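You operate a simulated robot arm through the tools that you are given. There is no shell and no other tool.

You run a simulated two-armed robot. Do the job below in one go: nothing can be reset, and whatever is moved stays where it is left.

## Task
Take the green pack on the middle shelf of the low shelving, open side and put it away on the far end of the long bench. Then fetch the sock box from the middle shelf of the low shelving, wall side and set it on top of the flat carton there. Then lift the blue lid open. Keep to this order.

It is judged by the outcome, as a careful person would: the job done as asked, and still so three seconds after it is handed in. It fails if anything else is knocked over, pushed out of place, dropped, spilled or broken. Lids that push on must go on centred and level and be pressed home; caps that screw on are set level and turned clockwise until they are tight.

## Robot
Two 7-joint arms with two-finger parallel grippers on one trunk, on a base that drives. Base frame: it is fixed to the floor where the robot stands at the start and does not move with it; the origin is under the middle of the robot, x ahead of it, y to its left, z up. Lengths are in cm, angles in degrees, forces in N, time in s.
The left shoulder is at the start at [11, 16.9, 148.6], the right one opposite. With the tool pointing down near the work surface each hand reaches from about 44 to 74 cm from the robot's upright axis, wherever it stands, measured 20 degrees to its own side. Places, roughly: blue lid [10, 420, 90]; far end of the long bench [250, 60, 80]; flat carton [-75, -225, 100]; green pack [-175, -175, 100]; sock box [-150, -225, 100]. Payload 1.57 kg a hand.
The tool frame of a hand sits at the grasp point between the pads (the TCP): z along the fingers, y along the line on which they close. The tips reach 3 cm beyond it. Largest opening 8 cm; finger width 1.7, thickness 1.2; the body of the gripper, 4 by 8.2 cm, starts 8 cm behind the TCP.
Orientation is that of the tool frame in the base frame, as a unit quaternion [x, y, z, w]. With the fingers straight down and closing along the base's y, the tool's x points along the base's -x, its y along +y and its z along -z.

## Interface
- The arms move only by the tool apply_moves. It takes "left_commands", "right_commands" or both (then of equal length, played together; a hand with none holds still); each is a list of rows, each an object of numbers (a shift or turn left out is 0, a gripper value left out holds the last): "dx", "dy", "dz": the shift along the base's x, y, z in cm; "rx", "ry", "rz": the turn, a rotation vector about the base's x, y, z in rad; "hand": the finger opening in cm, from 0 to 8. In form: [{"dx": .., "dy": .., "dz": .., "rx": .., "ry": .., "rz": .., "hand": ..}, ...]. A call has 1 to 20 rows; each row shifts and turns the commanded pose from where the row before left it. Each row takes 0.2 s and may step no farther than 5 cm and 8.6 degrees from the row before; otherwise, or with a gripper value out of range, the whole call is refused. Where a pose cannot be reached the arm comes as near as it can. A force on the tool above 40 N (or 10 N above the force at the start of the call, whichever is more), or a blocked arm, ends the call early, and 0.2 s more pass. Each finger travels about 7.2 cm/s and halts on what it meets, pressing with about 40 N; the grip force reading is that of the motor and also rises with nothing between the fingers. The clock runs only during rows and for 0.2 s after the last one: add rows that do not move to give the fingers time. The reply holds the time, the measured pose of the TCP, the force on the tool along the base axes, the opening and the grip force, in the units named above and with some noise, with the torque about the TCP (base axes, N m) and any sound that the robot's microphone picked up.
- Cameras (640 x 400 px; columns grow to the right, rows downward): "scene" is now at [16.28, 0.42, 167.31]; the picture's right is [0.07, -1.00, 0.00], its down [-0.73, -0.05, -0.68] and it looks along [0.68, 0.05, -0.73] (base axes); focal length 260 px, centre (320, 200). "left" rides on the left gripper at [7.2, 0.7, -12.2] in its tool frame; the picture's right is [-0.09, 1.00, 0.00], its down [-0.84, -0.08, -0.54] and it looks along [-0.54, -0.05, 0.84] (tool axes); focal length 238 px, centre (320, 200). "right" rides on the right gripper at [7.2, -0.7, -12.2] in its tool frame; the picture's right is [0.09, 1.00, 0.00], its down [-0.84, 0.08, -0.54] and it looks along [-0.54, 0.05, 0.84] (tool axes); focal length 238 px, centre (320, 200). There is no depth. A picture from a camera that has moved, and an enlarged one, comes with that camera's place and axes in the base frame and with its lens.
- grab_frame(camera): a new picture of that camera. No time passes.
- raise_lower(by): slides the trunk up (or, below 0, down) by that many cm; the arms and the scene camera ride with it, the base frame stays. It gives what a move gives, with no picture.
- drive_base(legs): drives the robot by 1 to 6 legs, each [ahead, left, turn to the left] in cm, cm and degrees, along the robot's own axes; the way and the turn of a leg run together, so that a leg with both is an arc; at most 150 cm and 180 degrees a leg. The arms and the cameras ride along, it lands a little off, and it stops where it bumps. It gives what a move gives.
- head_to(pan, tilt): turns the head with the scene camera to pan (to the left, within 86 degrees either way) and tilt (down, from -29 to 69), counted from straight ahead of the robot. It gives what a move gives.
- close_up(camera, box): a new picture of the part [left, top, right, bottom] of that camera's present view, enlarged. No time passes.
- sign_off(): hands the job in; it is judged then, once.

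Nothing tells you exact positions but the pictures and the camera data. Unless the task says otherwise, let go and move clear before handing in.

The tools are called after "Emit:" by a JSON object that holds its "method" and its "body". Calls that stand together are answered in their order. apply_moves: Moves the arms, as the interface text tells. Its arguments: {"type":"object","properties":{"left_commands":{"type":"array","items":{"type":"object","properties":{"dx":{"type":"number"},"dy":{"type":"number"},"dz":{"type":"number"},"rx":{"type":"number"},"ry":{"type":"number"},"rz":{"type":"number"},"hand":{"type":"number"}}}},"right_commands":{"type":"array","items":{"type":"object","properties":{"dx":{"type":"number"},"dy":{"type":"number"},"dz":{"type":"number"},"rx":{"type":"number"},"ry":{"type":"number"},"rz":{"type":"number"},"hand":{"type":"number"}}}}},"required":[]} The other tools are called the same way: raise_lower (by) slides the trunk up or down; drive_base (legs) drives the base; head_to (pan, tilt) turns the head that bears the scene camera; grab_frame (camera) takes a picture; close_up (camera, box) takes an enlarged picture of a part of a camera's view; sign_off () hands the job in.

At the start:

```text
t: 0.0
left_tool_pos: [64.29, 30.88, 120.24]
left_orientation: [0.0, 1.0, 0.0, 0.0]
left_contact_force: [0.3, -0.3, 0.0]
left_wrist_torque: [-0.01, -0.01, 0.04]
left_opening: 7.94
left_finger_force: 0.0
right_tool_pos: [65.48, -27.5, 118.18]
right_orientation: [0.001, 1.0, 0.0, -0.001]
right_contact_force: [-0.2, -0.8, -0.4]
right_wrist_torque: [0.03, -0.03, -0.01]
right_opening: 8.0
right_finger_force: 0.1
trunk travel left (down, up): [-80.0, 9.0]
robot x, y, heading: [0.07, 0.03, 0.2]
head pan, tilt: [4.1, 47.0]
```

scene: 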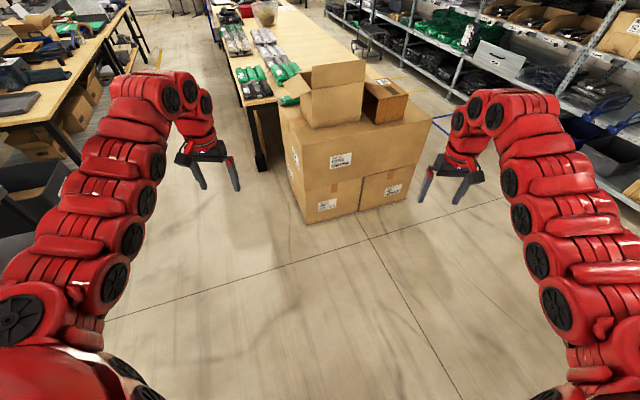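
right: 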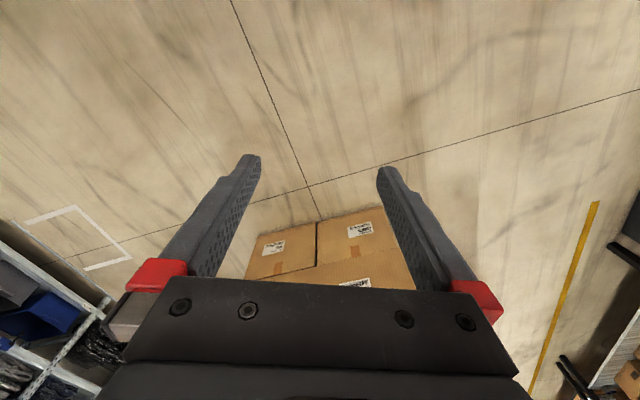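
left: 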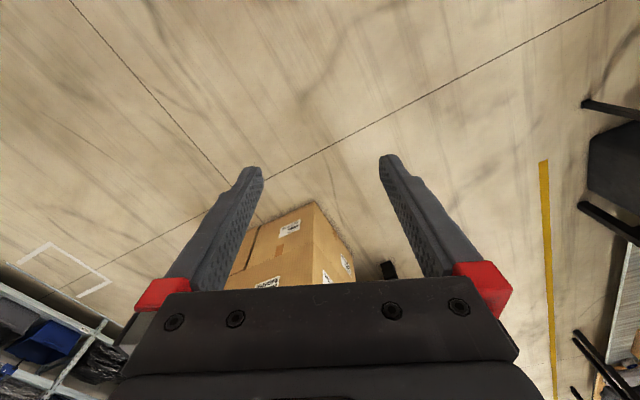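

I see a warehouse with a long bench ahead holding packs, cartons in front of it, shelving to the right and another bench to the left. I'll look around with the head before driving anywhere.

Emit:
{"method": "head_to", "body": {"pan": -80, "tilt": 20}}

Emit:
{"method": "grab_frame", "body": {"camera": "scene"}}

Emit:
{"method": "head_to", "body": {"pan": 0, "tilt": 20}}

Emit:
{"method": "grab_frame", "body": {"camera": "scene"}}

Emit:
{"method": "head_to", "body": {"pan": 80, "tilt": 20}}

Emit:
{"method": "grab_frame", "body": {"camera": "scene"}}

```text
t: 1.6
left_tool_pos: [64.29, 30.9, 120.24]
left_orientation: [0.0, 1.0, -0.001, -0.001]
left_contact_force: [-0.2, 0.3, -0.7]
left_wrist_torque: [-0.02, -0.02, -0.02]
left_opening: 8.02
left_finger_force: 0.1
right_tool_pos: [65.57, -27.46, 118.15]
right_orientation: [0.0, 1.0, 0.0, 0.0]
right_contact_force: [-1.2, 0.3, -0.7]
right_wrist_torque: [0.01, -0.01, -0.04]
right_opening: 8.01
right_finger_force: 0.0
trunk travel left (down, up): [-80.0, 9.0]
robot x, y, heading: [0.13, 0.01, 0.2]
head pan, tilt: [-80.0, 20.0]
```

```text
taken
camera scene: at [9.96, -9.32, 171.45], right [-0.98, -0.17, 0.0], down [-0.06, 0.34, -0.94], along [0.16, -0.93, -0.34], focal length 260 px, centre (320, 200)
```

scene: 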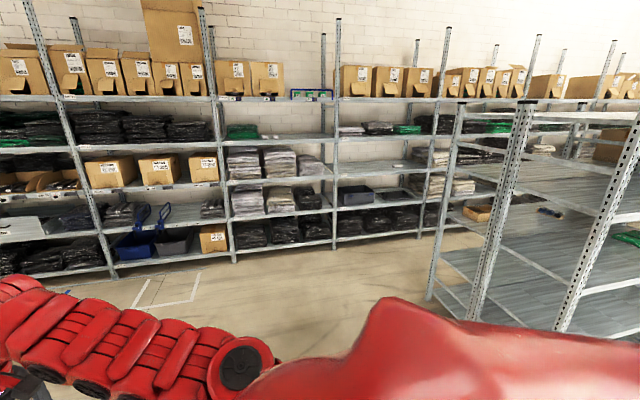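

```text
t: 3.1
left_tool_pos: [64.05, 30.93, 120.45]
left_orientation: [0.001, 1.0, 0.0, 0.0]
left_contact_force: [-1.0, 0.0, -0.2]
left_wrist_torque: [0.01, 0.03, -0.01]
left_opening: 8.0
left_finger_force: 0.0
right_tool_pos: [65.52, -27.56, 118.25]
right_orientation: [0.0, 1.0, 0.0, -0.001]
right_contact_force: [0.2, -0.7, -0.2]
right_wrist_torque: [0.03, -0.01, 0.01]
right_opening: 8.0
right_finger_force: 0.0
trunk travel left (down, up): [-80.0, 9.0]
robot x, y, heading: [0.25, -0.05, -0.0]
head pan, tilt: [0.0, 20.0]
```

```text
taken
camera scene: at [17.65, -0.16, 171.45], right [0.0, -1.0, 0.0], down [-0.34, 0.0, -0.94], along [0.94, 0.0, -0.34], focal length 260 px, centre (320, 200)
```

scene: 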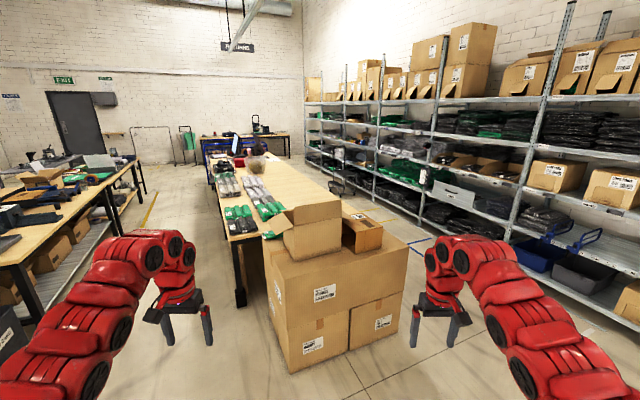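

```text
t: 4.6
left_tool_pos: [64.23, 31.01, 120.39]
left_orientation: [0.0, 1.0, 0.0, 0.0]
left_contact_force: [0.4, -0.3, 0.3]
left_wrist_torque: [-0.01, -0.02, -0.02]
left_opening: 8.01
left_finger_force: 0.0
right_tool_pos: [65.56, -27.49, 118.24]
right_orientation: [0.0, 1.0, 0.0, -0.001]
right_contact_force: [0.2, 0.5, 0.2]
right_wrist_torque: [-0.01, 0.01, -0.01]
right_opening: 7.97
right_finger_force: 0.0
trunk travel left (down, up): [-80.0, 9.0]
robot x, y, heading: [0.04, -0.16, -0.2]
head pan, tilt: [80.0, 20.0]
```

```text
taken
camera scene: at [9.96, 9.02, 171.46], right [0.98, -0.17, 0.0], down [-0.06, -0.34, -0.94], along [0.16, 0.93, -0.34], focal length 260 px, centre (320, 200)
```

scene: 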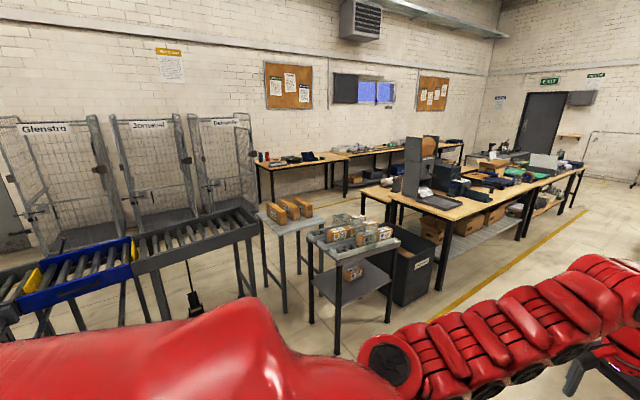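

The room looks turned about 23° from the base frame, with the low shelving off to my rear right. I'll turn right in place to see it properly.

Emit:
{"method": "drive_base", "body": {"legs": [[0, 0, -110]]}}

Emit:
{"method": "head_to", "body": {"pan": 0, "tilt": 20}}

Emit:
{"method": "grab_frame", "body": {"camera": "scene"}}

Emit:
{"method": "head_to", "body": {"pan": -50, "tilt": 20}}

Emit:
{"method": "grab_frame", "body": {"camera": "scene"}}

```text
t: 9.7
left_tool_pos: [6.59, -70.99, 120.37]
left_orientation: [0.821, 0.571, 0.0, -0.001]
left_contact_force: [-0.4, -0.6, 0.0]
left_wrist_torque: [-0.01, -0.05, 0.03]
left_opening: 8.03
left_finger_force: 0.1
right_tool_pos: [-48.58, -51.85, 118.17]
right_orientation: [0.821, 0.571, 0.001, 0.0]
right_contact_force: [-0.2, 0.4, -0.4]
right_wrist_torque: [0.03, 0.03, 0.0]
right_opening: 7.99
right_finger_force: 0.1
trunk travel left (down, up): [-80.0, 9.0]
robot x, y, heading: [0.06, -0.1, -110.5]
head pan, tilt: [80.0, 20.0]
```

```text
t: 11.2
left_tool_pos: [6.49, -70.95, 120.31]
left_orientation: [0.821, 0.571, -0.001, 0.0]
left_contact_force: [0.1, 0.2, 0.1]
left_wrist_torque: [0.0, 0.01, 0.01]
left_opening: 8.0
left_finger_force: 0.0
right_tool_pos: [-48.68, -51.87, 118.25]
right_orientation: [0.822, 0.57, 0.0, 0.0]
right_contact_force: [-0.1, 0.6, 0.4]
right_wrist_torque: [0.01, 0.03, -0.03]
right_opening: 7.98
right_finger_force: 0.1
trunk travel left (down, up): [-80.0, 9.0]
robot x, y, heading: [-0.18, 0.33, -110.2]
head pan, tilt: [0.0, 20.0]
```

```text
taken
camera scene: at [-5.73, -16.42, 171.45], right [-0.94, 0.35, 0.0], down [0.12, 0.32, -0.94], along [-0.33, -0.88, -0.34], focal length 260 px, centre (320, 200)
```

scene: 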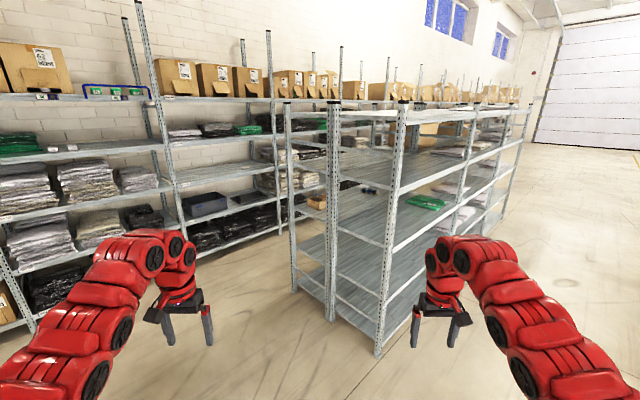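

```text
t: 12.4
left_tool_pos: [6.63, -70.87, 120.4]
left_orientation: [0.821, 0.571, 0.0, 0.0]
left_contact_force: [0.3, -0.5, -0.7]
left_wrist_torque: [0.0, 0.02, -0.01]
left_opening: 8.0
left_finger_force: 0.1
right_tool_pos: [-48.54, -51.83, 118.14]
right_orientation: [0.821, 0.571, 0.0, 0.0]
right_contact_force: [0.6, -0.2, 0.0]
right_wrist_torque: [-0.02, 0.0, -0.01]
right_opening: 8.0
right_finger_force: 0.0
trunk travel left (down, up): [-80.0, 9.0]
robot x, y, heading: [0.03, 0.23, -110.6]
head pan, tilt: [-50.0, 20.0]
```

```text
taken
camera scene: at [-11.27, -10.82, 171.45], right [-0.34, 0.94, 0.0], down [0.32, 0.12, -0.94], along [-0.89, -0.32, -0.34], focal length 260 px, centre (320, 200)
```

scene: 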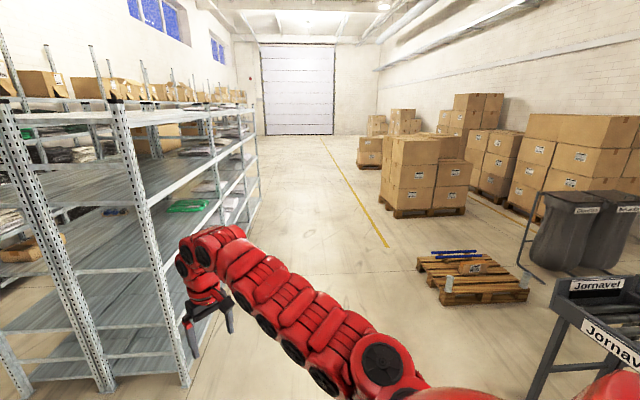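

The low shelving is a double-sided rack running away from me, and a green pack lies on a shelf of its open side. I'll enlarge the views of it.

Emit:
{"method": "close_up", "body": {"camera": "scene", "box": [0, 80, 280, 400]}}

Emit:
{"method": "head_to", "body": {"pan": -10, "tilt": 20}}

Emit:
{"method": "close_up", "body": {"camera": "scene", "box": [200, 80, 520, 380]}}

```text
1.25 times, centred on (140, 240) of scene
camera zoom: at [-11.27, -10.82, 171.45], right [-0.34, 0.94, 0.0], down [0.32, 0.12, -0.94], along [-0.89, -0.32, -0.34], focal length 325 px, centre (545, 150)
```

zoom: 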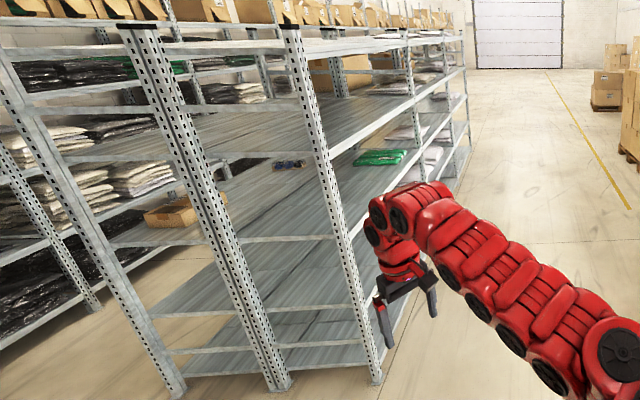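

```text
t: 13.4
left_tool_pos: [6.56, -71.01, 120.44]
left_orientation: [0.821, 0.571, 0.001, -0.001]
left_contact_force: [0.2, -0.1, -0.9]
left_wrist_torque: [-0.01, 0.04, -0.01]
left_opening: 8.02
left_finger_force: 0.0
right_tool_pos: [-48.58, -52.0, 118.13]
right_orientation: [0.821, 0.571, 0.0, -0.001]
right_contact_force: [0.0, -0.4, 0.1]
right_wrist_torque: [0.0, 0.03, -0.02]
right_opening: 8.0
right_finger_force: 0.0
trunk travel left (down, up): [-80.0, 9.0]
robot x, y, heading: [-0.05, -0.22, -110.3]
head pan, tilt: [-10.0, 20.0]
```

```text
1.33 times, centred on (360, 230) of scene
camera zoom: at [-7.22, -15.71, 171.45], right [-0.86, 0.51, 0.0], down [0.17, 0.29, -0.94], along [-0.48, -0.81, -0.34], focal length 347 px, centre (267, 160)
```

zoom: 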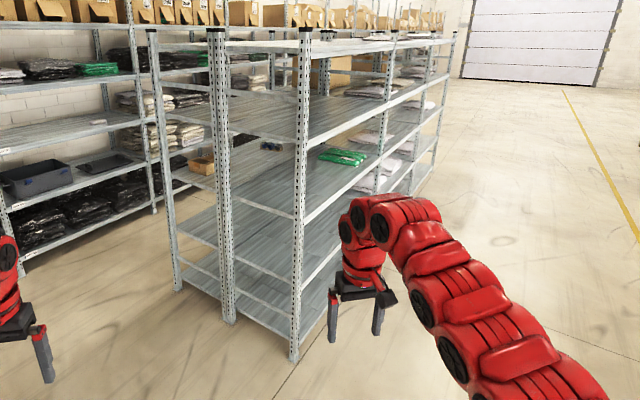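

The middle shelf looks to be at about z=90, with the green pack near [-169, -185], about 20 cm in from the open face. I'll drive to stand in front of it at a safe distance, facing the shelf.

Emit:
{"method": "drive_base", "body": {"legs": [[0, 0, -53], [114, 0, 0], [113, 0, 0], [0, 0, 96]]}}

Emit:
{"method": "head_to", "body": {"pan": 0, "tilt": 30}}

Emit:
{"method": "grab_frame", "body": {"camera": "scene"}}

Emit:
{"method": "close_up", "body": {"camera": "scene", "box": [180, 60, 460, 240]}}

```text
t: 31.1
left_tool_pos: [-163.72, -111.82, 120.39]
left_orientation: [0.549, 0.836, -0.001, 0.0]
left_contact_force: [-0.9, 0.3, -0.3]
left_wrist_torque: [-0.01, -0.01, -0.02]
left_opening: 7.97
left_finger_force: 0.1
right_tool_pos: [-216.87, -136.08, 118.17]
right_orientation: [0.55, 0.835, 0.0, 0.0]
right_contact_force: [0.0, 0.1, -0.2]
right_wrist_torque: [0.0, 0.01, 0.02]
right_opening: 8.01
right_finger_force: 0.1
trunk travel left (down, up): [-80.0, 9.0]
robot x, y, heading: [-217.56, -64.77, -66.8]
head pan, tilt: [-10.0, 20.0]
```

```text
t: 31.8
left_tool_pos: [-163.8, -111.76, 120.37]
left_orientation: [0.55, 0.835, 0.0, 0.0]
left_contact_force: [-0.3, -0.1, -0.9]
left_wrist_torque: [0.01, -0.03, -0.01]
left_opening: 8.0
left_finger_force: 0.0
right_tool_pos: [-216.79, -136.15, 118.18]
right_orientation: [0.55, 0.835, 0.001, 0.001]
right_contact_force: [-0.2, -1.5, 0.8]
right_wrist_torque: [0.0, 0.02, -0.01]
right_opening: 7.97
right_finger_force: 0.0
trunk travel left (down, up): [-80.0, 9.0]
robot x, y, heading: [-217.65, -65.08, -66.9]
head pan, tilt: [0.0, 30.0]
```

```text
taken
camera scene: at [-210.52, -80.85, 169.85], right [-0.92, -0.4, 0.0], down [-0.2, 0.46, -0.87], along [0.34, -0.8, -0.5], focal length 260 px, centre (320, 200)
```

scene: 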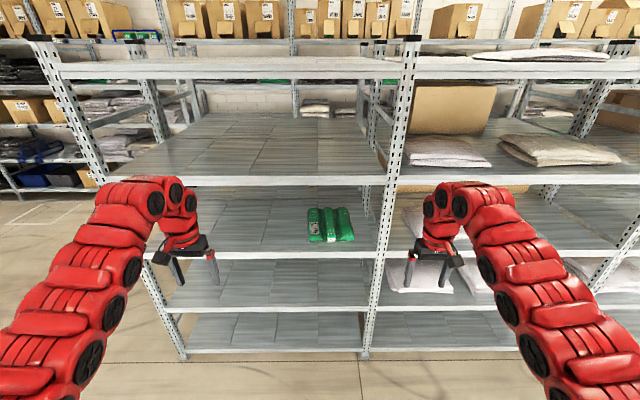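

```text
2.22 times, centred on (320, 150) of scene
camera zoom: at [-210.52, -80.85, 169.85], right [-0.92, -0.4, 0.0], down [-0.2, 0.46, -0.87], along [0.34, -0.8, -0.5], focal length 578 px, centre (320, 311)
```

zoom: 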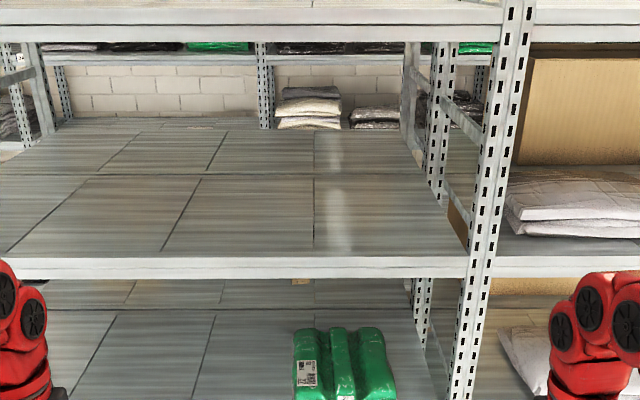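

The green pack sits centred near [-172, -187, 90] and is about 25 cm wide with ridges. I'll lower the trunk to look at it from between the shelves.

Emit:
{"method": "raise_lower", "body": {"by": -45}}

Emit:
{"method": "head_to", "body": {"pan": 0, "tilt": 15}}

Emit:
{"method": "grab_frame", "body": {"camera": "scene"}}

Emit:
{"method": "close_up", "body": {"camera": "scene", "box": [260, 160, 420, 260]}}

```text
refused: -45 is not a number from -40 to 40
```

```text
t: 32.6
left_tool_pos: [-163.79, -111.74, 120.29]
left_orientation: [0.55, 0.835, -0.001, 0.001]
left_contact_force: [0.3, 0.1, 0.0]
left_wrist_torque: [0.0, 0.0, 0.01]
left_opening: 8.0
left_finger_force: 0.1
right_tool_pos: [-216.86, -136.12, 118.26]
right_orientation: [0.55, 0.835, -0.001, 0.001]
right_contact_force: [-0.4, 0.4, 0.1]
right_wrist_torque: [-0.01, -0.01, 0.02]
right_opening: 7.98
right_finger_force: 0.1
trunk travel left (down, up): [-80.0, 9.0]
robot x, y, heading: [-217.59, -64.84, -66.9]
head pan, tilt: [0.0, 15.0]
```

```text
taken
camera scene: at [-210.41, -81.13, 172.26], right [-0.92, -0.4, 0.0], down [-0.1, 0.24, -0.97], along [0.38, -0.89, -0.26], focal length 260 px, centre (320, 200)
```

scene: 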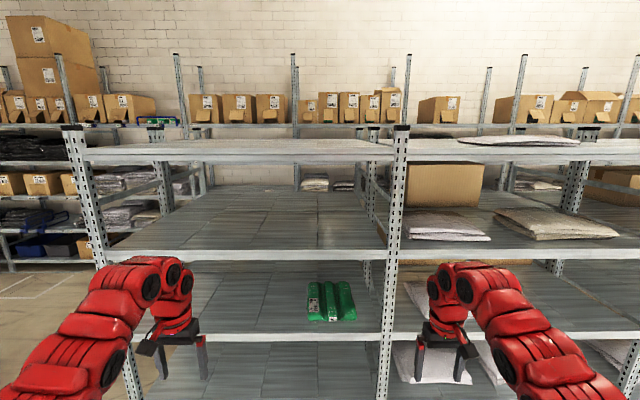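

```text
4.00 times, centred on (340, 210) of scene
camera zoom: at [-210.41, -81.13, 172.26], right [-0.92, -0.4, 0.0], down [-0.1, 0.24, -0.97], along [0.38, -0.89, -0.26], focal length 1041 px, centre (240, 160)
```

zoom: 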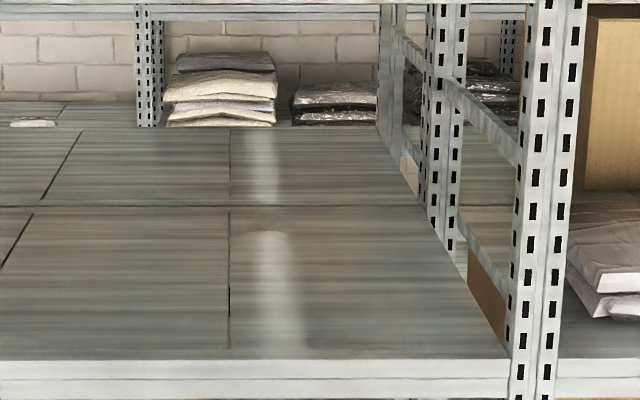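

The trunk moves at most 40 cm per call, so I'll lower it by 40 and look at the pack at its own level.

Emit:
{"method": "raise_lower", "body": {"by": -40}}

Emit:
{"method": "grab_frame", "body": {"camera": "scene"}}

Emit:
{"method": "close_up", "body": {"camera": "scene", "box": [260, 160, 420, 260]}}

```text
t: 36.4
left_tool_pos: [-163.73, -111.66, 80.32]
left_orientation: [0.55, 0.835, 0.0, -0.001]
left_contact_force: [-0.8, 0.1, -0.1]
left_wrist_torque: [0.02, 0.01, -0.01]
left_opening: 8.01
left_finger_force: 0.0
right_tool_pos: [-216.79, -136.13, 78.22]
right_orientation: [0.55, 0.835, 0.0, 0.0]
right_contact_force: [-1.0, 0.8, 0.2]
right_wrist_torque: [-0.02, 0.0, 0.01]
right_opening: 7.99
right_finger_force: 0.1
trunk travel left (down, up): [-40.0, 49.0]
robot x, y, heading: [-217.97, -64.87, -66.7]
head pan, tilt: [0.0, 15.0]
```

```text
taken
camera scene: at [-210.42, -81.11, 132.27], right [-0.92, -0.4, 0.0], down [-0.1, 0.24, -0.97], along [0.38, -0.89, -0.26], focal length 260 px, centre (320, 200)
```

scene: 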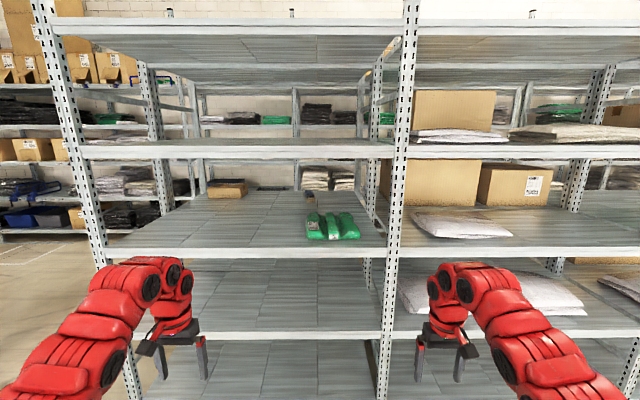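

```text
4.00 times, centred on (340, 210) of scene
camera zoom: at [-210.42, -81.11, 132.27], right [-0.92, -0.4, 0.0], down [-0.1, 0.24, -0.97], along [0.38, -0.89, -0.26], focal length 1041 px, centre (240, 160)
```

zoom: 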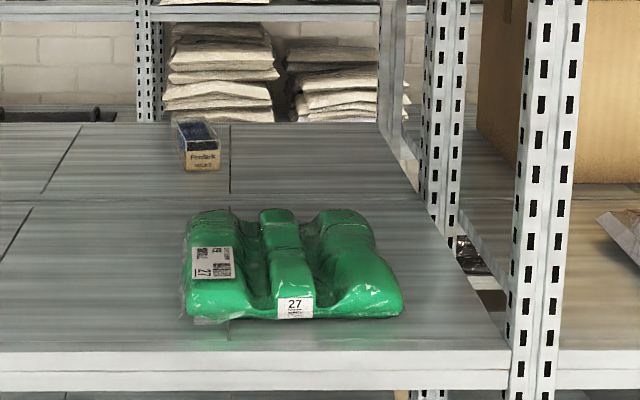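

The green pack is shrink-wrapped with three ridges, and its middle ridge is about 4 cm wide. The shelf is at z≈88, the small sock box is behind it on the wall side, and the flat carton is over to the left. I'll draw the arms back and tilt the right hand forward before going closer.

Emit:
{"method": "apply_moves", "body": {"left_commands": [{"dx": -1.4, "dy": 3.29, "dz": 2.14}, {"dx": -1.4, "dy": 3.29, "dz": 2.14}, {"dx": -1.4, "dy": 3.29, "dz": 2.14}, {"dx": -1.4, "dy": 3.29, "dz": 2.14}, {"dx": -1.4, "dy": 3.29, "dz": 2.14}, {"dx": -1.4, "dy": 3.29, "dz": 2.14}, {"dx": -1.4, "dy": 3.29, "dz": 2.14}], "right_commands": [{"dx": 0.3, "dy": 1.83, "dz": 4.28, "rx": -0.103, "ry": -0.044}, {"dx": 0.3, "dy": 1.83, "dz": 4.28, "rx": -0.103, "ry": -0.044}, {"dx": 0.3, "dy": 1.83, "dz": 4.28, "rx": -0.103, "ry": -0.044}, {"dx": 0.3, "dy": 1.83, "dz": 4.28, "rx": -0.103, "ry": -0.044}, {"dx": 0.3, "dy": 1.83, "dz": 4.28, "rx": -0.103, "ry": -0.044}, {"dx": 0.3, "dy": 1.83, "dz": 4.28, "rx": -0.103, "ry": -0.044}, {"dx": 0.3, "dy": 1.83, "dz": 4.28, "rx": -0.103, "ry": -0.044}]}}

Emit:
{"method": "grab_frame", "body": {"camera": "scene"}}

Emit:
{"method": "grab_frame", "body": {"camera": "right"}}

```text
t: 38.0
left_tool_pos: [-163.01, -106.23, 81.98]
left_orientation: [0.549, 0.836, -0.001, -0.001]
left_contact_force: [0.1, -0.9, -0.4]
left_wrist_torque: [0.02, 0.02, 0.0]
left_opening: 7.98
left_finger_force: 0.1
left hand out of reach, approached as far as the arm can: row 1, 2, 3, 4, 5, 6, 7
right_tool_pos: [-216.24, -141.82, 92.84]
right_orientation: [0.536, 0.814, -0.124, 0.185]
right_contact_force: [0.9, -0.7, 0.4]
right_wrist_torque: [-0.01, 0.08, -0.05]
right_opening: 7.97
right_finger_force: 0.1
right hand out of reach, approached as far as the arm can: row 2, 3, 4, 5, 7
trunk travel left (down, up): [-40.0, 49.0]
robot x, y, heading: [-217.34, -64.99, -66.5]
head pan, tilt: [0.0, 15.0]
```

```text
taken
camera scene: at [-210.27, -81.19, 132.27], right [-0.92, -0.4, 0.0], down [-0.1, 0.24, -0.97], along [0.38, -0.89, -0.26], focal length 260 px, centre (320, 200)
```

scene: 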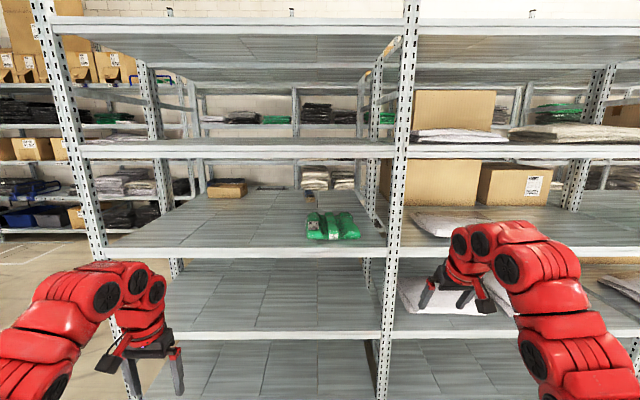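

```text
taken
camera right: at [-221.6, -131.09, 100.79], right [0.88, 0.47, -0.04], down [0.28, -0.45, 0.85], along [0.38, -0.76, -0.52], focal length 238 px, centre (320, 200)
```

right: 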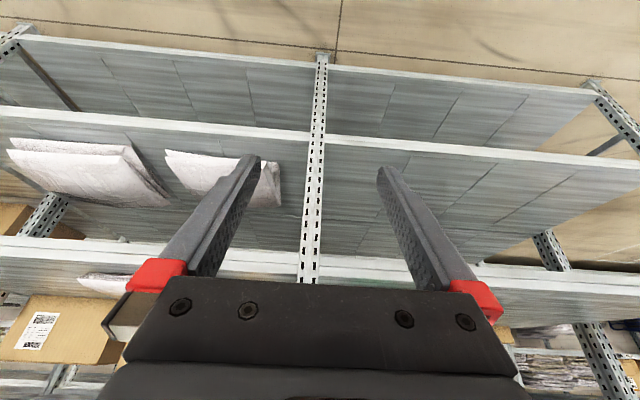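

The arms can't fold in that far at this height, so the hands stopped short of what I commanded. I'll bring the left hand lower and closer in, and the right hand forward with more tilt.

Emit:
{"method": "apply_moves", "body": {"left_commands": [{"dz": -4.5}, {"dz": -4.5}, {"dz": -4.5}, {"dx": -1.2, "dy": 2.76, "dz": -3}, {"dx": -1.2, "dy": 2.76, "dz": -3}, {"dx": -1.2, "dy": 2.76, "dz": -3}, {"dx": -1.2, "dy": 2.76, "dz": -3}, {"dx": -1.2, "dy": 2.76, "dz": -3}], "right_commands": [{"dx": 1.2, "dy": -2.75}, {"dx": 1.2, "dy": -2.75}, {"dx": 1.2, "dy": -2.75}, {"dx": 1.2, "dy": -2.75, "rx": -0.09, "ry": -0.04}, {"rx": -0.09, "ry": -0.04}, {"rx": -0.09, "ry": -0.04}, {"rx": -0.09, "ry": -0.04}, {}]}}

Emit:
{"method": "grab_frame", "body": {"camera": "scene"}}

```text
t: 39.8
left_tool_pos: [-163.2, -106.34, 82.07]
left_orientation: [0.55, 0.835, -0.001, 0.001]
left_contact_force: [0.4, -0.4, -0.2]
left_wrist_torque: [0.01, 0.0, 0.02]
left_opening: 8.02
left_finger_force: 0.1
left hand out of reach, approached as far as the arm can: row 1, 2, 3, 4, 5, 6, 7, 8
right_tool_pos: [-212.38, -151.42, 92.77]
right_orientation: [0.502, 0.762, -0.223, 0.343]
right_contact_force: [0.3, -0.1, -0.2]
right_wrist_torque: [-0.02, 0.02, 0.0]
right_opening: 8.01
right_finger_force: 0.0
right hand out of reach, approached as far as the arm can: row 3
trunk travel left (down, up): [-40.0, 49.0]
robot x, y, heading: [-217.76, -65.15, -66.9]
head pan, tilt: [0.0, 15.0]
```

```text
taken
camera scene: at [-210.4, -81.1, 132.27], right [-0.92, -0.4, 0.0], down [-0.1, 0.24, -0.97], along [0.38, -0.89, -0.26], focal length 260 px, centre (320, 200)
```

scene: 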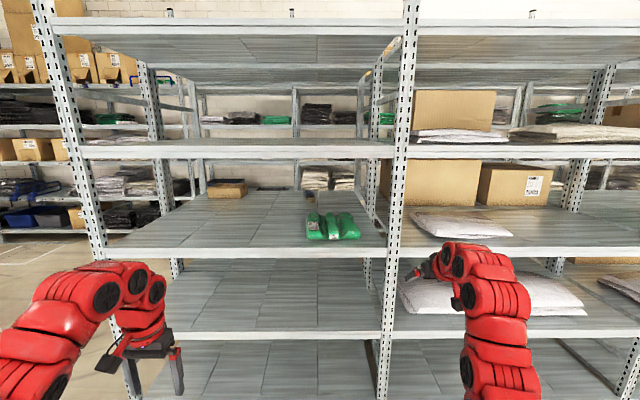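

The right hand now holds a 48° tilt at z≈93, but the left arm seems stuck at a joint limit. I'll free it by moving it forward and down before drawing it back.

Emit:
{"method": "apply_moves", "body": {"left_commands": [{"dx": 1.6, "dy": -3.7}, {"dx": 1.6, "dy": -3.7, "dz": -2}, {"dz": -4.5}, {"dz": -4.5}, {"dz": -4.5}, {"dz": -4.5}, {"dz": -4.5}]}}

```text
t: 41.4
left_tool_pos: [-160.06, -113.71, 57.15]
left_orientation: [0.55, 0.835, 0.001, -0.001]
left_contact_force: [-0.2, 0.3, -0.1]
left_wrist_torque: [0.04, 0.05, 0.04]
left_opening: 8.0
left_finger_force: 0.0
right_tool_pos: [-212.33, -151.44, 92.75]
right_orientation: [0.503, 0.762, -0.223, 0.342]
right_contact_force: [0.0, 0.4, 0.5]
right_wrist_torque: [0.01, 0.02, -0.03]
right_opening: 8.01
right_finger_force: 0.1
trunk travel left (down, up): [-40.0, 49.0]
robot x, y, heading: [-217.38, -65.06, -66.6]
head pan, tilt: [0.0, 15.0]
```

Moving forward first freed the left arm. Now I'll bring it back towards the body at this lower height.

Emit:
{"method": "apply_moves", "body": {"left_commands": [{"dx": -1.6, "dy": 3.7}, {"dx": -1.6, "dy": 3.7}, {"dx": -1.6, "dy": 3.7}, {"dx": -1.6, "dy": 3.7}, {"dx": -1.6, "dy": 3.7}, {"dx": -1.6, "dy": 3.7}]}}

```text
t: 42.8
left_tool_pos: [-162.51, -98.66, 50.99]
left_orientation: [0.549, 0.836, 0.0, -0.001]
left_contact_force: [0.5, 1.3, 0.4]
left_wrist_torque: [0.01, -0.01, 0.01]
left_opening: 7.98
left_finger_force: 0.1
left hand out of reach, approached as far as the arm can: row 3, 4, 5, 6
right_tool_pos: [-212.27, -151.3, 92.8]
right_orientation: [0.503, 0.762, -0.223, 0.342]
right_contact_force: [0.2, 0.1, 0.5]
right_wrist_torque: [0.0, 0.0, -0.03]
right_opening: 8.01
right_finger_force: 0.0
trunk travel left (down, up): [-40.0, 49.0]
robot x, y, heading: [-217.32, -64.92, -66.5]
head pan, tilt: [0.0, 15.0]
```

Both hands are clear. I'll sidestep left so the right hand lines up with the pack, raise the trunk a little and creep forward.

Emit:
{"method": "drive_base", "body": {"legs": [[0, 20, 0]]}}

Emit:
{"method": "raise_lower", "body": {"by": 5}}

Emit:
{"method": "grab_frame", "body": {"camera": "right"}}

Emit:
{"method": "grab_frame", "body": {"camera": "scene"}}

```text
t: 44.4
left_tool_pos: [-143.93, -90.73, 51.03]
left_orientation: [0.549, 0.836, 0.0, -0.001]
left_contact_force: [-0.5, -0.3, -0.1]
left_wrist_torque: [0.01, -0.01, -0.01]
left_opening: 7.98
left_finger_force: 0.0
right_tool_pos: [-193.69, -143.4, 92.75]
right_orientation: [0.501, 0.763, -0.223, 0.342]
right_contact_force: [0.7, -0.1, 0.1]
right_wrist_torque: [-0.01, 0.01, -0.02]
right_opening: 8.0
right_finger_force: 0.1
trunk travel left (down, up): [-40.0, 49.0]
robot x, y, heading: [-199.16, -56.98, -66.5]
head pan, tilt: [0.0, 15.0]
```

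```text
t: 45.3
left_tool_pos: [-143.88, -90.62, 55.95]
left_orientation: [0.549, 0.836, 0.0, -0.001]
left_contact_force: [-0.2, -0.4, -0.3]
left_wrist_torque: [-0.02, -0.02, 0.0]
left_opening: 8.0
left_finger_force: 0.1
right_tool_pos: [-193.79, -143.51, 97.8]
right_orientation: [0.502, 0.762, -0.223, 0.342]
right_contact_force: [0.6, -0.2, -0.6]
right_wrist_torque: [0.01, 0.0, -0.02]
right_opening: 8.0
right_finger_force: 0.0
trunk travel left (down, up): [-45.0, 44.0]
robot x, y, heading: [-198.95, -57.06, -66.7]
head pan, tilt: [0.0, 15.0]
```

```text
taken
camera right: at [-199.92, -130.9, 100.53], right [0.89, 0.45, -0.07], down [0.13, -0.11, 0.99], along [0.44, -0.89, -0.16], focal length 238 px, centre (320, 200)
```

right: 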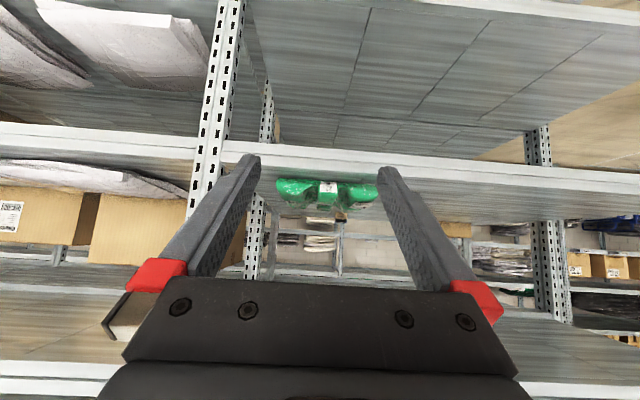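

```text
taken
camera scene: at [-191.93, -73.17, 137.26], right [-0.92, -0.4, 0.0], down [-0.1, 0.24, -0.97], along [0.38, -0.89, -0.26], focal length 260 px, centre (320, 200)
```

scene: 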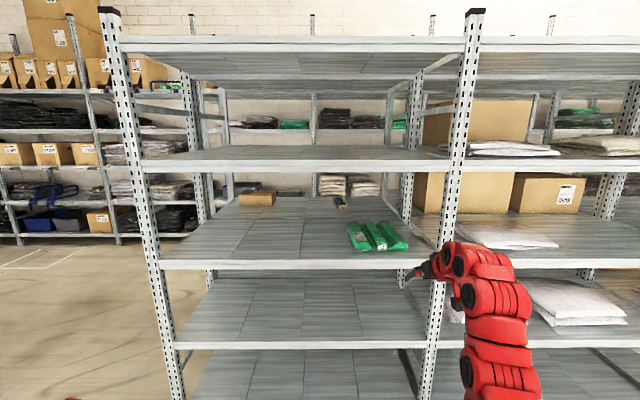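

I can see the pack between the right hand's fingers, with the ridge's front label at about [-177, -174, 90]. I'll enlarge both views to get the ridge's direction.

Emit:
{"method": "close_up", "body": {"camera": "right", "box": [240, 150, 400, 250]}}

Emit:
{"method": "close_up", "body": {"camera": "scene", "box": [310, 190, 470, 290]}}

```text
4.00 times, centred on (320, 200) of right
camera zoom: at [-199.92, -130.9, 100.53], right [0.89, 0.45, -0.07], down [0.13, -0.11, 0.99], along [0.44, -0.89, -0.16], focal length 953 px, centre (320, 200)
```

zoom: 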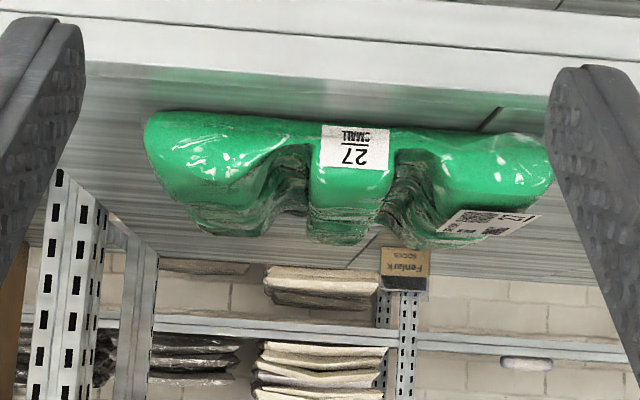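

```text
4.00 times, centred on (390, 240) of scene
camera zoom: at [-191.93, -73.17, 137.26], right [-0.92, -0.4, 0.0], down [-0.1, 0.24, -0.97], along [0.38, -0.89, -0.26], focal length 1041 px, centre (40, 40)
```

zoom: 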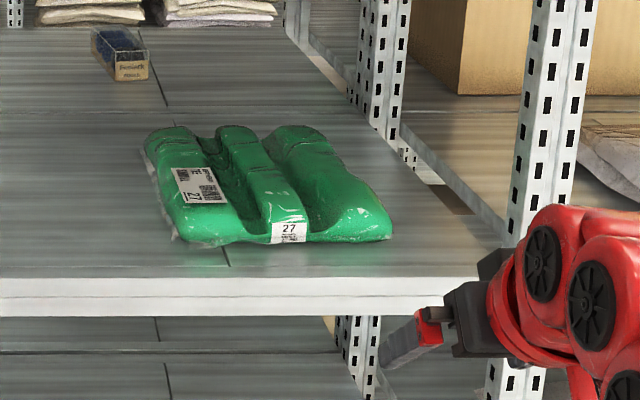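

The pack is about 21 × 22 × 4 cm and its central ridge runs from about [-177, -174] to [-166.5, -195]. The valleys beside it are wide enough for the fingers, so I'll go forward with the hand above the shelf at z≈98.

Emit:
{"method": "drive_base", "body": {"legs": [[0, 4, 0], [32, 0, 0]]}}

Emit:
{"method": "grab_frame", "body": {"camera": "right"}}

Emit:
{"method": "grab_frame", "body": {"camera": "scene"}}

```text
t: 48.0
left_tool_pos: [-127.85, -119.37, 55.98]
left_orientation: [0.552, 0.834, 0.0, -0.001]
left_contact_force: [-0.5, 0.0, -0.3]
left_wrist_torque: [0.02, 0.01, 0.04]
left_opening: 7.99
left_finger_force: 0.0
right_tool_pos: [-178.13, -171.79, 97.77]
right_orientation: [0.505, 0.761, -0.223, 0.341]
right_contact_force: [0.5, -0.4, 0.1]
right_wrist_torque: [-0.02, -0.04, 0.01]
right_opening: 8.03
right_finger_force: 0.0
trunk travel left (down, up): [-45.0, 44.0]
robot x, y, heading: [-182.84, -85.44, -67.1]
head pan, tilt: [0.0, 15.0]
```

```text
taken
camera right: at [-184.11, -159.15, 100.5], right [0.89, 0.44, -0.07], down [0.13, -0.11, 0.99], along [0.43, -0.89, -0.16], focal length 238 px, centre (320, 200)
```

right: 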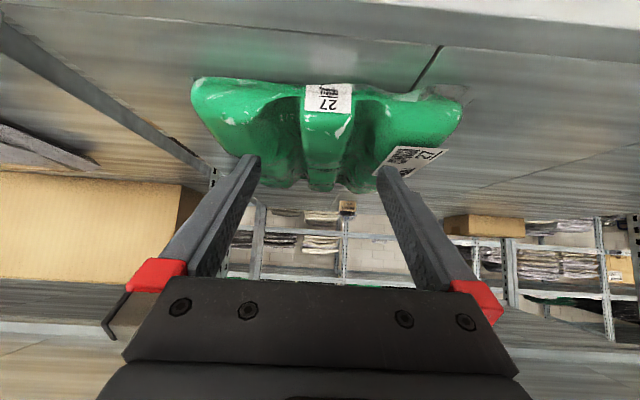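

```text
taken
camera scene: at [-175.65, -101.5, 137.26], right [-0.92, -0.39, 0.0], down [-0.1, 0.24, -0.97], along [0.38, -0.89, -0.26], focal length 260 px, centre (320, 200)
```

scene: 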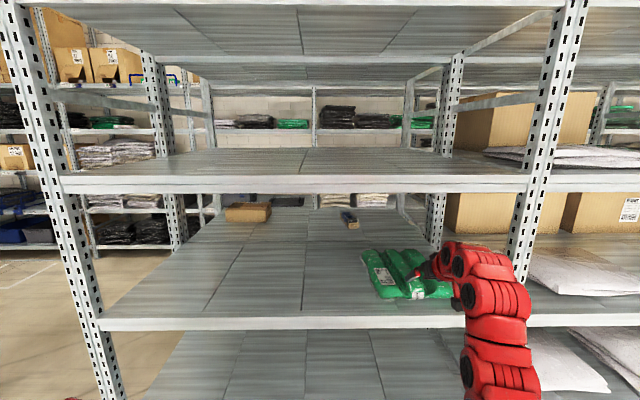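

The hand is lined up exactly with the ridge. I'll narrow the fingers to 5.6 cm, yaw by 4° and move forward over the ridge's centre.

Emit:
{"method": "apply_moves", "body": {"right_commands": [{"dx": 1.6, "dy": -3.1, "rz": 0.033, "hand": 5.6}, {"dx": 1.6, "dy": -3.1, "rz": 0.033}, {"dx": 1.6, "dy": -3.1}, {"dx": 1.6, "dy": -3.1}, {}]}}

Emit:
{"method": "grab_frame", "body": {"camera": "right"}}

Emit:
{"method": "grab_frame", "body": {"camera": "scene"}}

```text
t: 49.2
left_tool_pos: [-127.87, -119.4, 55.95]
left_orientation: [0.552, 0.834, 0.0, -0.001]
left_contact_force: [0.4, 0.2, -0.9]
left_wrist_torque: [0.0, 0.04, -0.01]
left_opening: 8.0
left_finger_force: 0.1
right_tool_pos: [-173.86, -178.07, 97.24]
right_orientation: [0.48, 0.776, -0.214, 0.349]
right_contact_force: [-0.1, -0.1, 0.3]
right_wrist_torque: [-0.02, 0.01, 0.0]
right_opening: 5.61
right_finger_force: 0.0
right hand out of reach, approached as far as the arm can: row 3, 4
trunk travel left (down, up): [-45.0, 44.0]
robot x, y, heading: [-182.81, -85.26, -67.1]
head pan, tilt: [0.0, 15.0]
```

```text
taken
camera right: at [-180.82, -165.89, 100.06], right [0.86, 0.5, -0.06], down [0.13, -0.1, 0.99], along [0.49, -0.86, -0.16], focal length 238 px, centre (320, 200)
```

right: 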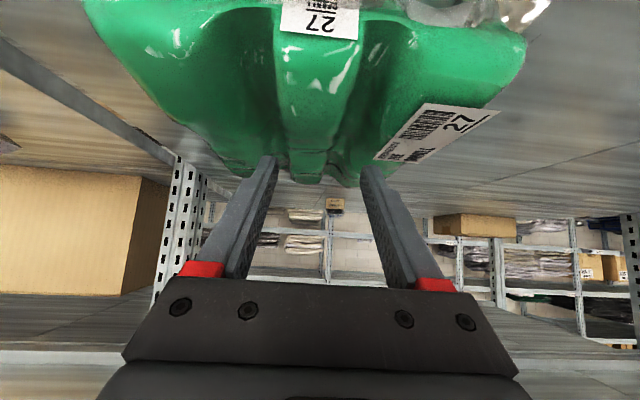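

```text
taken
camera scene: at [-175.68, -101.5, 137.26], right [-0.92, -0.39, 0.0], down [-0.1, 0.24, -0.97], along [0.38, -0.89, -0.26], focal length 260 px, centre (320, 200)
```

scene: 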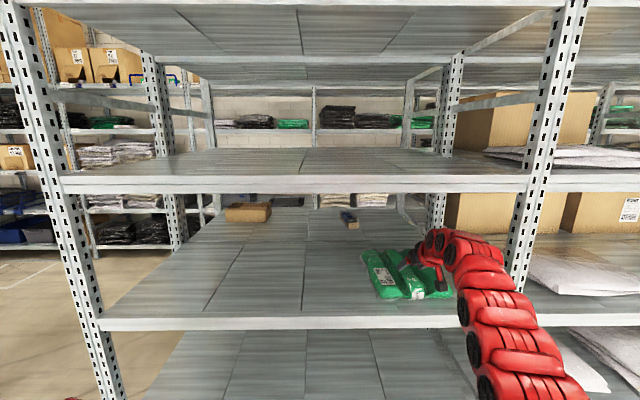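

The arm is near its reach limit, so I'll drive about 8 cm closer.

Emit:
{"method": "drive_base", "body": {"legs": [[8, -0.5, 0]]}}

Emit:
{"method": "grab_frame", "body": {"camera": "right"}}

Emit:
{"method": "close_up", "body": {"camera": "scene", "box": [330, 180, 530, 320]}}

```text
t: 50.2
left_tool_pos: [-125.18, -126.93, 55.92]
left_orientation: [0.552, 0.834, 0.001, -0.001]
left_contact_force: [0.2, -0.7, -0.6]
left_wrist_torque: [0.03, -0.02, -0.02]
left_opening: 7.99
left_finger_force: 0.1
right_tool_pos: [-171.39, -185.58, 97.19]
right_orientation: [0.48, 0.777, -0.213, 0.348]
right_contact_force: [0.1, 0.3, -0.2]
right_wrist_torque: [-0.02, 0.01, 0.01]
right_opening: 5.6
right_finger_force: 0.1
trunk travel left (down, up): [-45.0, 44.0]
robot x, y, heading: [-180.39, -92.98, -67.0]
head pan, tilt: [0.0, 15.0]
```

```text
taken
camera right: at [-178.14, -173.32, 100.04], right [0.86, 0.5, -0.06], down [0.14, -0.1, 0.99], along [0.49, -0.86, -0.16], focal length 238 px, centre (320, 200)
```

right: 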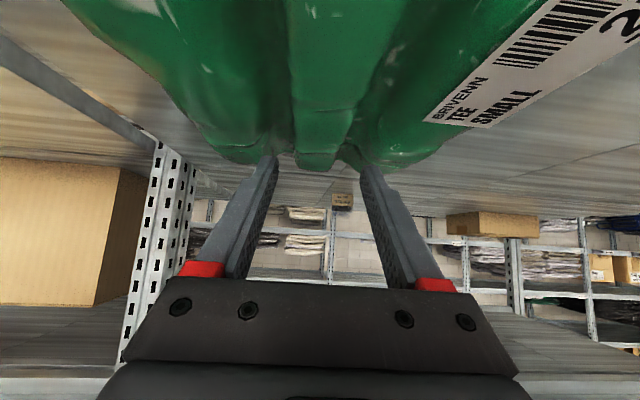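

```text
2.86 times, centred on (430, 250) of scene
camera zoom: at [-173.04, -108.94, 137.25], right [-0.92, -0.39, 0.0], down [-0.1, 0.24, -0.97], along [0.38, -0.89, -0.26], focal length 744 px, centre (6, 57)
```

zoom: 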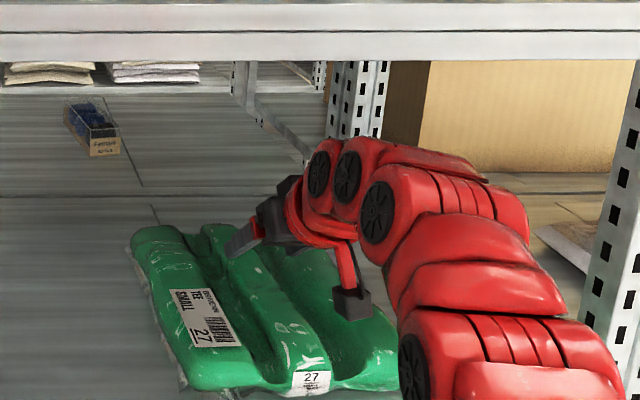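

The fingers straddle the ridge. I'll lower them into the valleys slowly.

Emit:
{"method": "apply_moves", "body": {"right_commands": [{"dz": -1.2}, {"dz": -1.2}, {"dz": -1}, {"dz": -0.8}, {"dz": -0.5}, {}]}}

Emit:
{"method": "grab_frame", "body": {"camera": "right"}}

Emit:
{"method": "close_up", "body": {"camera": "scene", "box": [330, 180, 530, 320]}}

```text
t: 51.6
left_tool_pos: [-125.29, -126.68, 56.01]
left_orientation: [0.552, 0.834, 0.001, -0.001]
left_contact_force: [0.0, 0.2, -0.3]
left_wrist_torque: [0.05, 0.0, 0.01]
left_opening: 7.98
left_finger_force: 0.0
right_tool_pos: [-171.26, -185.42, 92.73]
right_orientation: [0.48, 0.777, -0.212, 0.349]
right_contact_force: [-0.4, 0.6, -0.7]
right_wrist_torque: [0.02, 0.0, 0.0]
right_opening: 5.59
right_finger_force: 0.1
trunk travel left (down, up): [-45.0, 44.0]
robot x, y, heading: [-179.91, -91.88, -66.9]
head pan, tilt: [0.0, 15.0]
```

```text
taken
camera right: at [-178.13, -173.17, 95.37], right [0.86, 0.5, -0.06], down [0.13, -0.1, 0.99], along [0.49, -0.86, -0.16], focal length 238 px, centre (320, 200)
```

right: 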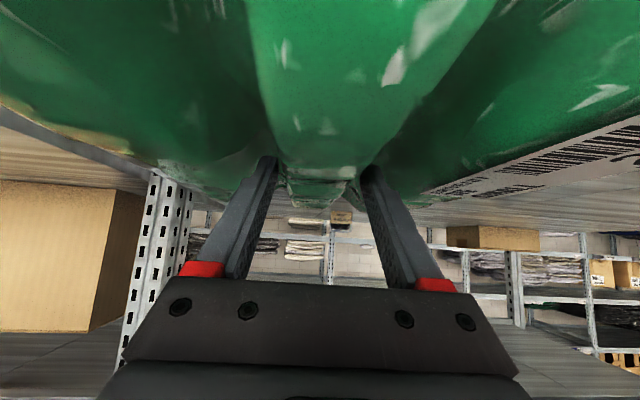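

```text
2.86 times, centred on (430, 250) of scene
camera zoom: at [-173.08, -108.81, 137.27], right [-0.92, -0.39, 0.0], down [-0.1, 0.24, -0.97], along [0.38, -0.89, -0.26], focal length 744 px, centre (6, 57)
```

zoom: 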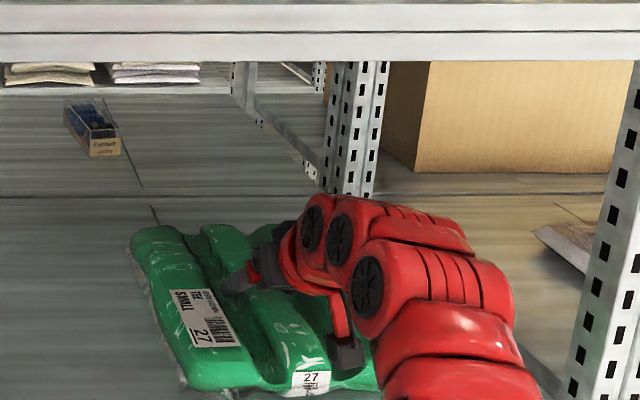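

The fingers are in the valleys with no contact. I'll go a little lower and then close on the ridge.

Emit:
{"method": "apply_moves", "body": {"right_commands": [{"dz": -0.5}, {"dz": -0.4}, {}, {"hand": 4.6}, {"hand": 4.0}, {"hand": 3.0}, {}, {}]}}

Emit:
{"method": "grab_frame", "body": {"camera": "right"}}

```text
t: 53.4
left_tool_pos: [-125.19, -126.59, 56.14]
left_orientation: [0.552, 0.834, -0.001, 0.0]
left_contact_force: [-0.9, -0.4, 0.2]
left_wrist_torque: [-0.03, -0.01, 0.0]
left_opening: 8.01
left_finger_force: 0.0
right_tool_pos: [-171.45, -185.31, 92.26]
right_orientation: [0.479, 0.775, -0.217, 0.351]
right_contact_force: [-1.8, -10.8, 32.8]
right_wrist_torque: [-1.42, 0.05, -0.67]
right_opening: 4.62
right_finger_force: 39.7
trunk travel left (down, up): [-45.0, 44.0]
robot x, y, heading: [-180.02, -92.83, -66.9]
head pan, tilt: [0.0, 15.0]
```

```text
taken
camera right: at [-178.24, -173.07, 94.96], right [0.86, 0.5, -0.07], down [0.13, -0.1, 0.99], along [0.49, -0.86, -0.15], focal length 238 px, centre (320, 200)
```

right: 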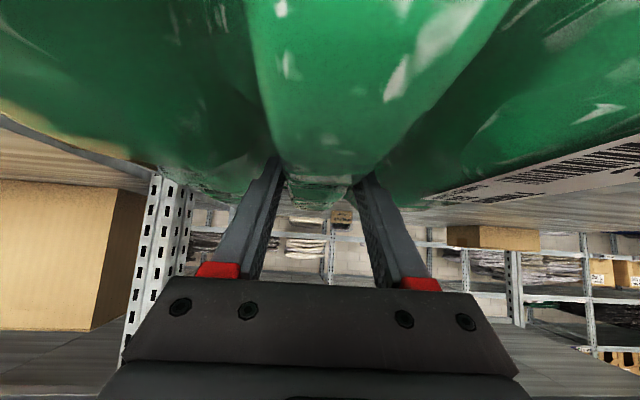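

The gripper stopped at 4.6 cm with about 40 N, so it holds the ridge. I'll lift gently and check.

Emit:
{"method": "apply_moves", "body": {"right_commands": [{"dz": 0.4}, {"dz": 0.6}, {"dz": 0.8}, {"dz": 1.0}, {}]}}

Emit:
{"method": "grab_frame", "body": {"camera": "right"}}

Emit:
{"method": "close_up", "body": {"camera": "scene", "box": [330, 180, 530, 320]}}

```text
t: 54.6
left_tool_pos: [-125.14, -126.76, 55.98]
left_orientation: [0.552, 0.834, 0.001, -0.001]
left_contact_force: [-0.2, 0.2, 0.3]
left_wrist_torque: [-0.01, 0.0, 0.01]
left_opening: 7.99
left_finger_force: 0.0
right_tool_pos: [-171.35, -185.38, 94.42]
right_orientation: [0.479, 0.777, -0.212, 0.348]
right_contact_force: [-0.2, -0.5, -1.7]
right_wrist_torque: [0.04, 0.0, -0.03]
right_opening: 4.57
right_finger_force: 40.0
trunk travel left (down, up): [-45.0, 44.0]
robot x, y, heading: [-180.15, -92.52, -67.1]
head pan, tilt: [0.0, 15.0]
```

```text
taken
camera right: at [-178.07, -173.23, 97.16], right [0.86, 0.5, -0.06], down [0.14, -0.11, 0.99], along [0.49, -0.86, -0.16], focal length 238 px, centre (320, 200)
```

right: 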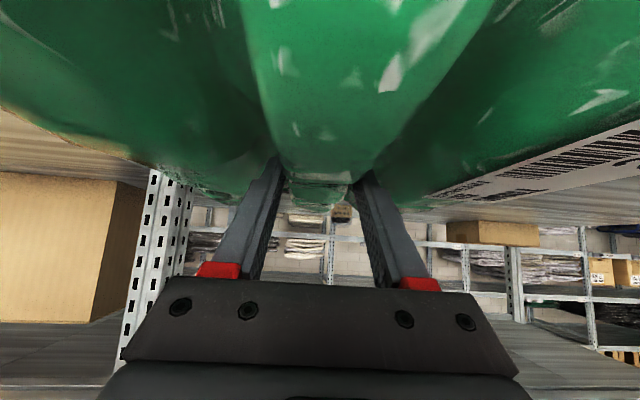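

```text
2.86 times, centred on (430, 250) of scene
camera zoom: at [-173.07, -108.86, 137.25], right [-0.92, -0.39, 0.0], down [-0.1, 0.24, -0.97], along [0.38, -0.89, -0.26], focal length 744 px, centre (6, 57)
```

zoom: 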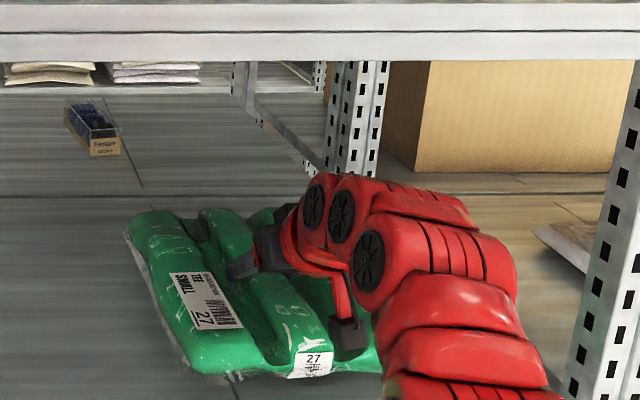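

The pack is off the shelf, level and weighing under 2 N. I'll lift it a bit more and back straight out.

Emit:
{"method": "apply_moves", "body": {"right_commands": [{"dz": 1.2}, {"dz": 1.2}, {"dz": 1.2}, {}]}}

Emit:
{"method": "drive_base", "body": {"legs": [[-25, 0, 0], [-40, 0, 0]]}}

Emit:
{"method": "grab_frame", "body": {"camera": "scene"}}

Emit:
{"method": "grab_frame", "body": {"camera": "right"}}

```text
t: 55.6
left_tool_pos: [-125.35, -126.79, 56.0]
left_orientation: [0.552, 0.834, 0.001, -0.001]
left_contact_force: [0.3, -0.3, -0.4]
left_wrist_torque: [-0.03, -0.03, 0.0]
left_opening: 7.98
left_finger_force: 0.0
right_tool_pos: [-171.17, -185.31, 97.97]
right_orientation: [0.48, 0.777, -0.213, 0.349]
right_contact_force: [0.4, -0.7, -1.9]
right_wrist_torque: [0.07, -0.01, 0.0]
right_opening: 4.56
right_finger_force: 39.8
trunk travel left (down, up): [-45.0, 44.0]
robot x, y, heading: [-180.12, -92.46, -66.9]
head pan, tilt: [0.0, 15.0]
```

```text
t: 59.5
left_tool_pos: [-150.59, -66.17, 56.07]
left_orientation: [0.548, 0.837, 0.001, 0.0]
left_contact_force: [-0.5, 0.5, -0.1]
left_wrist_torque: [-0.05, 0.0, -0.01]
left_opening: 8.02
left_finger_force: 0.0
right_tool_pos: [-195.97, -125.2, 97.99]
right_orientation: [0.476, 0.779, -0.212, 0.35]
right_contact_force: [0.8, 0.2, -2.8]
right_wrist_torque: [0.03, 0.0, 0.03]
right_opening: 4.56
right_finger_force: 40.5
trunk travel left (down, up): [-45.0, 44.0]
robot x, y, heading: [-205.93, -32.33, -66.2]
head pan, tilt: [0.0, 15.0]
```

```text
taken
camera scene: at [-198.62, -48.72, 137.27], right [-0.92, -0.4, 0.0], down [-0.1, 0.24, -0.97], along [0.39, -0.89, -0.26], focal length 260 px, centre (320, 200)
```

scene: 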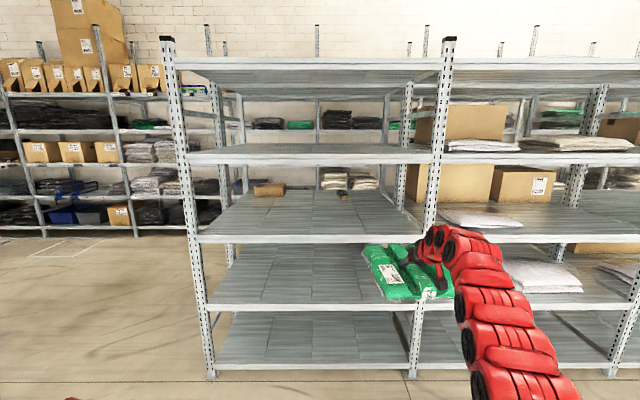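

```text
taken
camera right: at [-203.0, -113.13, 100.82], right [0.86, 0.51, -0.07], down [0.14, -0.1, 0.99], along [0.5, -0.85, -0.16], focal length 238 px, centre (320, 200)
```

right: 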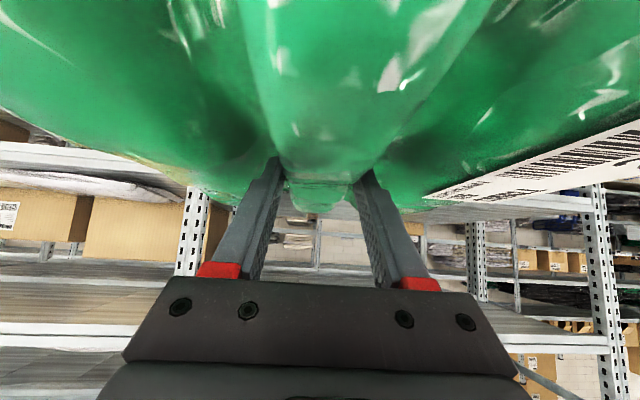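

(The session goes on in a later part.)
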